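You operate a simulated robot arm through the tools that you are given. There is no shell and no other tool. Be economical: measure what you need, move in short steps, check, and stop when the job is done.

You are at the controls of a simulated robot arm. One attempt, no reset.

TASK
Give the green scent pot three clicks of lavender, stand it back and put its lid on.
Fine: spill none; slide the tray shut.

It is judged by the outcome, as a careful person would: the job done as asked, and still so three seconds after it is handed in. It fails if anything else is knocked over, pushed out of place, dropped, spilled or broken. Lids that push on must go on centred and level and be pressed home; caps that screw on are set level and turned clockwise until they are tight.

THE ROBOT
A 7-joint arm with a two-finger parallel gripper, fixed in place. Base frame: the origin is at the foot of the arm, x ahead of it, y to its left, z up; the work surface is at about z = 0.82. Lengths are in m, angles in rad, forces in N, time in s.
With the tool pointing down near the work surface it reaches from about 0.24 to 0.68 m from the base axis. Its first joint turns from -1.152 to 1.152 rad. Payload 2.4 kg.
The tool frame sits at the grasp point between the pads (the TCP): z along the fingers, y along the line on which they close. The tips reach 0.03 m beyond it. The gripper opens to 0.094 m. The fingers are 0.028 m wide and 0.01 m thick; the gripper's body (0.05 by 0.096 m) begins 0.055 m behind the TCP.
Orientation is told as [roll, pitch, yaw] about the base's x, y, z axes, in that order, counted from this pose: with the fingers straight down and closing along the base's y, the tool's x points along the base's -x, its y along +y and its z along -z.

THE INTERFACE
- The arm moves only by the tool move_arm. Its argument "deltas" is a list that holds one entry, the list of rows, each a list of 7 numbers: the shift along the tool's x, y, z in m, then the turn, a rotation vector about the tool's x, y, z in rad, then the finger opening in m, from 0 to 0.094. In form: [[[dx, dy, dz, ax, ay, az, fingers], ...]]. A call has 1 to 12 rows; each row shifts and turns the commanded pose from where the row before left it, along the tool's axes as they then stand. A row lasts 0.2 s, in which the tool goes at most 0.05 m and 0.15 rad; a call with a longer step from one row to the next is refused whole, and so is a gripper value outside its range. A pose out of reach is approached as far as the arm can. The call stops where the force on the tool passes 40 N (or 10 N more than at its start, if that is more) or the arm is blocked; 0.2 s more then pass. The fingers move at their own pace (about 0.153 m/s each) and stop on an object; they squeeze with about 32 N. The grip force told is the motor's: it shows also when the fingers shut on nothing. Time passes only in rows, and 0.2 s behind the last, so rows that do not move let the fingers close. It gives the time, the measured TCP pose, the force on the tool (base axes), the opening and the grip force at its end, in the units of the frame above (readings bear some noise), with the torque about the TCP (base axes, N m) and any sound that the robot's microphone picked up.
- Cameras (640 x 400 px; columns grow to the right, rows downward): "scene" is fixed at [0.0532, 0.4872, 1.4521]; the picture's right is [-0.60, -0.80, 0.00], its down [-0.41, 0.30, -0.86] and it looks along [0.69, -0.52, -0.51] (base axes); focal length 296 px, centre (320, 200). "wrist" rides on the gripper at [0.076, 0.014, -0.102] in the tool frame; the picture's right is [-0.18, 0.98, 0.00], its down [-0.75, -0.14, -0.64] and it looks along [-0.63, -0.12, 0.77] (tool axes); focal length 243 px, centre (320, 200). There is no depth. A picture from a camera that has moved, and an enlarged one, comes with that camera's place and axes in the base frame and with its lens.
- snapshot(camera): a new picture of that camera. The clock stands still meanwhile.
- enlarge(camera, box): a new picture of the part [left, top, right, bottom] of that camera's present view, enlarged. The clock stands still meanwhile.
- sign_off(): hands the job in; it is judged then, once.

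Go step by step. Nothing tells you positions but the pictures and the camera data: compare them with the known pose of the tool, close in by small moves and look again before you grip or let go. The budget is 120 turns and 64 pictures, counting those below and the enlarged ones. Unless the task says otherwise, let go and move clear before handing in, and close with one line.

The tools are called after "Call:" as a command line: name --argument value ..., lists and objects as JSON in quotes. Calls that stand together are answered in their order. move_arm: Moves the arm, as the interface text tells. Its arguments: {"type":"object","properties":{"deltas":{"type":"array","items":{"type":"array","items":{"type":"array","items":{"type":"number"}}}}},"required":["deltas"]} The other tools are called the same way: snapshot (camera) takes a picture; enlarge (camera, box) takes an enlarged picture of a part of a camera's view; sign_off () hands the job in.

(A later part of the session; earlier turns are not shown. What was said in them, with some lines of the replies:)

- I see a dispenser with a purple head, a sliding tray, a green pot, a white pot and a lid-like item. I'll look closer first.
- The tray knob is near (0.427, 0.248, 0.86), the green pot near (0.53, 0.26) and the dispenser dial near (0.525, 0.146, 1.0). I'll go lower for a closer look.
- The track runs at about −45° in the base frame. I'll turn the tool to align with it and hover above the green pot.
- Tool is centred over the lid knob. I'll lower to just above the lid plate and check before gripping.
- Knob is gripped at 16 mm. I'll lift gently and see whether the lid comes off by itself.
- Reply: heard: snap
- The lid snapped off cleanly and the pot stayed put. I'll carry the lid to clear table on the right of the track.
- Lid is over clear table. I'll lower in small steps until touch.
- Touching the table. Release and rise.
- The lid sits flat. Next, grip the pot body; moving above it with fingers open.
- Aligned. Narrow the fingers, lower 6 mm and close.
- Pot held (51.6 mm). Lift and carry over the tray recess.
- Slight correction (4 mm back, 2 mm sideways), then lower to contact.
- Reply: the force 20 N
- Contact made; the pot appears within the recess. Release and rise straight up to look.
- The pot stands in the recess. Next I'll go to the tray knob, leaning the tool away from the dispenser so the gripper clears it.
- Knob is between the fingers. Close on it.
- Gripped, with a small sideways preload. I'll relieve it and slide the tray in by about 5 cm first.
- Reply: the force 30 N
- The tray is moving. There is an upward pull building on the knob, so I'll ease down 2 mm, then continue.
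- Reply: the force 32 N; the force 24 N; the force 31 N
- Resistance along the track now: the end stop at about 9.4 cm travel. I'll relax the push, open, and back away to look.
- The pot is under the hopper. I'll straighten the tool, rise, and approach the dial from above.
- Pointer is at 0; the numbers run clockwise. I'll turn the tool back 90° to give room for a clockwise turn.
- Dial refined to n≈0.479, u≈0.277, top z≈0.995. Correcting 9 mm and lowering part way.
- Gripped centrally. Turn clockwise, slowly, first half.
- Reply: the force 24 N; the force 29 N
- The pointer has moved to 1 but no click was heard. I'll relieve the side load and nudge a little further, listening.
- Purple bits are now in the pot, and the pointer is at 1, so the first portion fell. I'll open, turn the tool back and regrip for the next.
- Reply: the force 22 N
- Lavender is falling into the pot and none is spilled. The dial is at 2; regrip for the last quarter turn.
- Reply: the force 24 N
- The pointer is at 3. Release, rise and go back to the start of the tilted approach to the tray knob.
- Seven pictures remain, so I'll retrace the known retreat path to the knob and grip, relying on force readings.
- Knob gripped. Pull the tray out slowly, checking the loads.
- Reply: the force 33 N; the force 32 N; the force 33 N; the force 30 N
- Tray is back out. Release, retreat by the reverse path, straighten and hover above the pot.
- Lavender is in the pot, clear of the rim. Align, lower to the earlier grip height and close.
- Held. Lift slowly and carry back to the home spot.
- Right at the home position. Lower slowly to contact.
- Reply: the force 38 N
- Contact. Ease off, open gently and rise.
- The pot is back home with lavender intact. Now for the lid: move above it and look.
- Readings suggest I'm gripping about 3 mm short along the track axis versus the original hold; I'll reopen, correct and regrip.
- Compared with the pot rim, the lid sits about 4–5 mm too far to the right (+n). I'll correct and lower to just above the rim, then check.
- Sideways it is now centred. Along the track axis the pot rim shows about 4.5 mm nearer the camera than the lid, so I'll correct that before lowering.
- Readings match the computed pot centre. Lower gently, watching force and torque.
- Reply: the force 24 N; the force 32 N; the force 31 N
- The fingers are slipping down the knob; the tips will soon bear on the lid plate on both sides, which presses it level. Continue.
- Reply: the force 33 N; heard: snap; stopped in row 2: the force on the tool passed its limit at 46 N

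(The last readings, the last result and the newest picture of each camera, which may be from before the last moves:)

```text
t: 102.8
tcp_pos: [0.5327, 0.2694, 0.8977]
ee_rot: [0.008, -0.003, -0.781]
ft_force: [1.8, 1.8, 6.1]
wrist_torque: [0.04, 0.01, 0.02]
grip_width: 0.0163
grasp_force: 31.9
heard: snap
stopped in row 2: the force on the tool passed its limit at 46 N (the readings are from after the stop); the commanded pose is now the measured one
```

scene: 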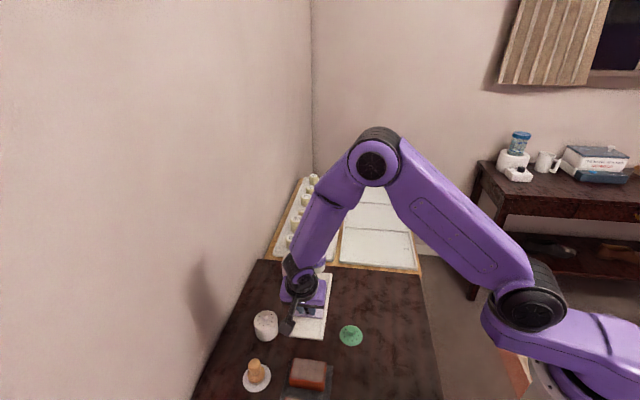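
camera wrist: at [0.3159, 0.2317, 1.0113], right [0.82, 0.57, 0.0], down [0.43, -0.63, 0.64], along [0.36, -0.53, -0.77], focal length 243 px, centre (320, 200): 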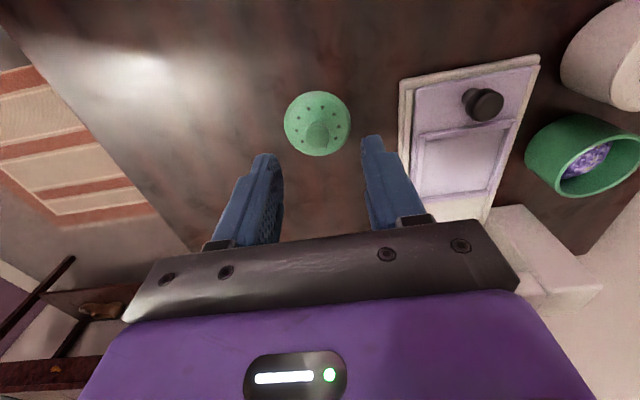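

Snap heard: the lid is home. Release, rise, and move to the tilted approach over the tray knob.

Call:
move_arm --deltas '[[[0, 0, 0, 0, 0, 0, 0.05], [0, 0, 0, 0, 0, 0, 0.05], [0, 0, -0.03, 0, 0, 0, 0.05], [0, 0, -0.03, 0, 0, 0, 0.05], [0.026, -0.0285, 0, 0, 0, 0, 0.05], [0.026, -0.0285, 0, 0, 0, 0, 0.05], [0.0253, -0.0285, 0, 0, 0, 0, 0.05], [0, 0, 0, 0, -0.12, 0, 0.05], [0, 0, 0, 0, -0.12, 0, 0.05], [0, 0, 0, 0, -0.112, 0, 0.05], [0, 0, 0, 0, 0, 0, 0.05]]]'

Call:
move_arm --deltas '[[[0, 0, 0, 0, 0, 0, 0.05]]]'

Call:
move_arm --deltas '[[[0, 0, 0, 0, 0, 0, 0.05]]]'

```text
t: 105.2
tcp_pos: [0.4174, 0.2609, 0.955]
ee_rot: [0.006, -0.354, -0.783]
ft_force: [-0.6, 0.1, -0.8]
wrist_torque: [0.03, -0.06, 0.04]
grip_width: 0.0501
grasp_force: 0.0
```

```text
t: 105.6
tcp_pos: [0.4178, 0.2619, 0.9564]
ee_rot: [0.006, -0.353, -0.782]
ft_force: [0.4, 0.4, -0.4]
wrist_torque: [0.02, -0.02, -0.02]
grip_width: 0.05
grasp_force: 0.1
```

```text
t: 106.0
tcp_pos: [0.4163, 0.2624, 0.9558]
ee_rot: [0.004, -0.351, -0.783]
ft_force: [0.6, -0.3, 0.3]
wrist_torque: [0.0, 0.0, 0.01]
grip_width: 0.05
grasp_force: 0.0
```

Call:
move_arm --deltas '[[[0.008, 0, 0.035, 0, 0, 0, 0.05], [0.007, 0, 0.03, 0, 0, 0, 0.05], [0.0038, 0, 0.0181, 0, 0, 0, 0.05], [0, 0, 0, 0, 0, 0, 0.05]]]'

Call:
move_arm --deltas '[[[0, 0, 0, 0, 0, 0, 0.0], [0, 0, 0, 0, 0, 0, 0.0], [0, 0, 0, 0, 0, 0, 0.0]]]'

```text
t: 107.0
tcp_pos: [0.4247, 0.2555, 0.8719]
ee_rot: [0.005, -0.351, -0.784]
ft_force: [0.6, 0.3, 0.0]
wrist_torque: [-0.05, -0.03, -0.01]
grip_width: 0.05
grasp_force: 0.0
```

```text
t: 107.8
tcp_pos: [0.424, 0.2541, 0.8717]
ee_rot: [0.003, -0.353, -0.784]
ft_force: [-1.2, -0.7, -1.7]
wrist_torque: [-0.31, 0.0, -0.04]
grip_width: 0.0172
grasp_force: 44.9
```

Knob gripped. Slide the tray in, in stages.

Call:
move_arm --deltas '[[[-0.0047, 0, 0.0017, 0, 0, 0, 0.0], [-0.0075, 0, 0.0028, 0, 0, 0, 0.0], [-0.0075, 0, 0.0028, 0, 0, 0, 0.0], [-0.0075, 0, 0.0028, 0, 0, 0, 0.0], [0, 0, 0, 0, 0, 0, 0.0]]]'

```text
t: 109.0
tcp_pos: [0.4447, 0.2334, 0.8722]
ee_rot: [0.002, -0.351, -0.784]
ft_force: [-2.1, -1.7, -19.2]
wrist_torque: [0.84, 1.08, -0.03]
grip_width: 0.0174
grasp_force: 45.5
```

Call:
move_arm --deltas '[[[0.0005, 0, 0.0014, 0, 0, 0, 0.0], [-0.0075, 0, 0.0028, 0, 0, 0, 0.0], [-0.0075, 0, 0.0028, 0, 0, 0, 0.0], [-0.0075, 0, 0.0028, 0, 0, 0, 0.0], [-0.0047, 0, 0.0018, 0, 0, 0, 0.0], [0, 0, 0, 0, 0, 0, 0.0]]]'

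```text
t: 110.4
tcp_pos: [0.4658, 0.2125, 0.8719]
ee_rot: [0.006, -0.356, -0.786]
ft_force: [-8.7, -9.2, 28.7]
wrist_torque: [-0.27, 0.45, -0.07]
grip_width: 0.0175
grasp_force: 44.7
```

Call:
move_arm --deltas '[[[-0.0006, -0.0007, -0.0017, 0, 0, 0, 0.0], [-0.0075, 0, 0.0027, 0, 0, 0, 0.0], [-0.0075, 0, 0.0027, 0, 0, 0, 0.0], [-0.0066, 0, 0.0024, 0, 0, 0, 0.0], [0, 0, 0, 0, 0, 0, 0.0]]]'

```text
t: 111.6
tcp_pos: [0.4818, 0.1968, 0.8717]
ee_rot: [0.008, -0.351, -0.783]
ft_force: [6.2, 7.0, -8.8]
wrist_torque: [0.7, 0.92, 0.19]
grip_width: 0.0175
grasp_force: 44.8
```

Call:
move_arm --deltas '[[[0.0002, 0.0006, 0.0006, 0, 0, 0, 0.0], [-0.0047, 0, 0.0017, 0, 0, 0, 0.0], [-0.0047, 0, 0.0017, 0, 0, 0, 0.0], [-0.0028, 0, 0.001, 0, 0, 0, 0.0], [0, 0, 0, 0, 0, 0, 0.0]]]'

```text
t: 112.8
tcp_pos: [0.4901, 0.1894, 0.8735]
ee_rot: [0.001, -0.353, -0.783]
ft_force: [-8.2, 8.3, -0.7]
wrist_torque: [-0.78, -0.52, -0.05]
grip_width: 0.0173
grasp_force: 44.7
```

Call:
move_arm --deltas '[[[-0.0015, 0, 0.0005, 0, 0, 0, 0.0], [-0.0014, 0, 0.0005, 0, 0, 0, 0.0], [0, 0, 0, 0, 0, 0, 0.0]]]'

```text
t: 113.6
tcp_pos: [0.4901, 0.1877, 0.8707]
ee_rot: [0.001, -0.351, -0.781]
ft_force: [-31.5, 12.0, 10.0]
wrist_torque: [0.08, 0.64, -0.25]
grip_width: 0.0176
grasp_force: 44.4
```

Firm end stop again: the tray is shut. Relax, release, retreat well clear.

Call:
move_arm --deltas '[[[0.0028, 0, -0.001, 0, 0, 0, 0.0], [0, 0, 0, 0, 0, 0, 0.04], [0, 0, 0, 0, 0, 0, 0.04], [0.005, 0, -0.03, 0, 0, 0, 0.04], [0.01, 0, -0.045, 0, 0, 0, 0.04], [0.01, 0, -0.045, 0, 0, 0, 0.04], [0.0, 0, -0.045, 0, 0.1, 0, 0.04], [0.02, -0.03, -0.03, 0, 0.12, 0, 0.04], [0.02, -0.03, -0.03, 0, 0.12, 0, 0.04], [0.02, -0.04, -0.02, 0, 0, 0, 0.04], [0.02, -0.04, -0.02, 0, 0, 0, 0.04], [0.02, -0.04, 0, 0, 0, 0, 0.04]]]'

Call:
enlarge --camera "scene" --box '[230, 230, 370, 350]'

```text
t: 116.2
tcp_pos: [0.2273, 0.1973, 1.1065]
ee_rot: [0.004, -0.012, -0.784]
ft_force: [-0.1, -1.3, -0.8]
wrist_torque: [0.03, 0.0, 0.03]
grip_width: 0.0401
grasp_force: 0.0
```

```text
3.33 times, centred on (300, 290) of scene
camera zoom: at [0.0532, 0.4872, 1.4521], right [-0.6, -0.8, 0.0], down [-0.41, 0.3, -0.86], along [0.69, -0.52, -0.51], focal length 987 px, centre (387, -100)
```

zoom: 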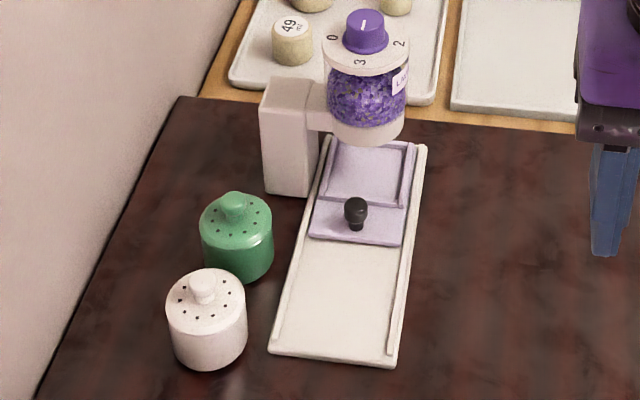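

The green pot is back in its place with the lid on level, the tray is shut, and nothing is spilled or displaced. Handing in.

Call:
sign_off

```text
The job is handed in.
```

The green pot got lavender as the dial went from 0 to 3. It is back in its place with the lid snapped on, the tray is shut, and I saw no spill. No click was heard as the dial turned, so I counted three clicks by the dial numbers.
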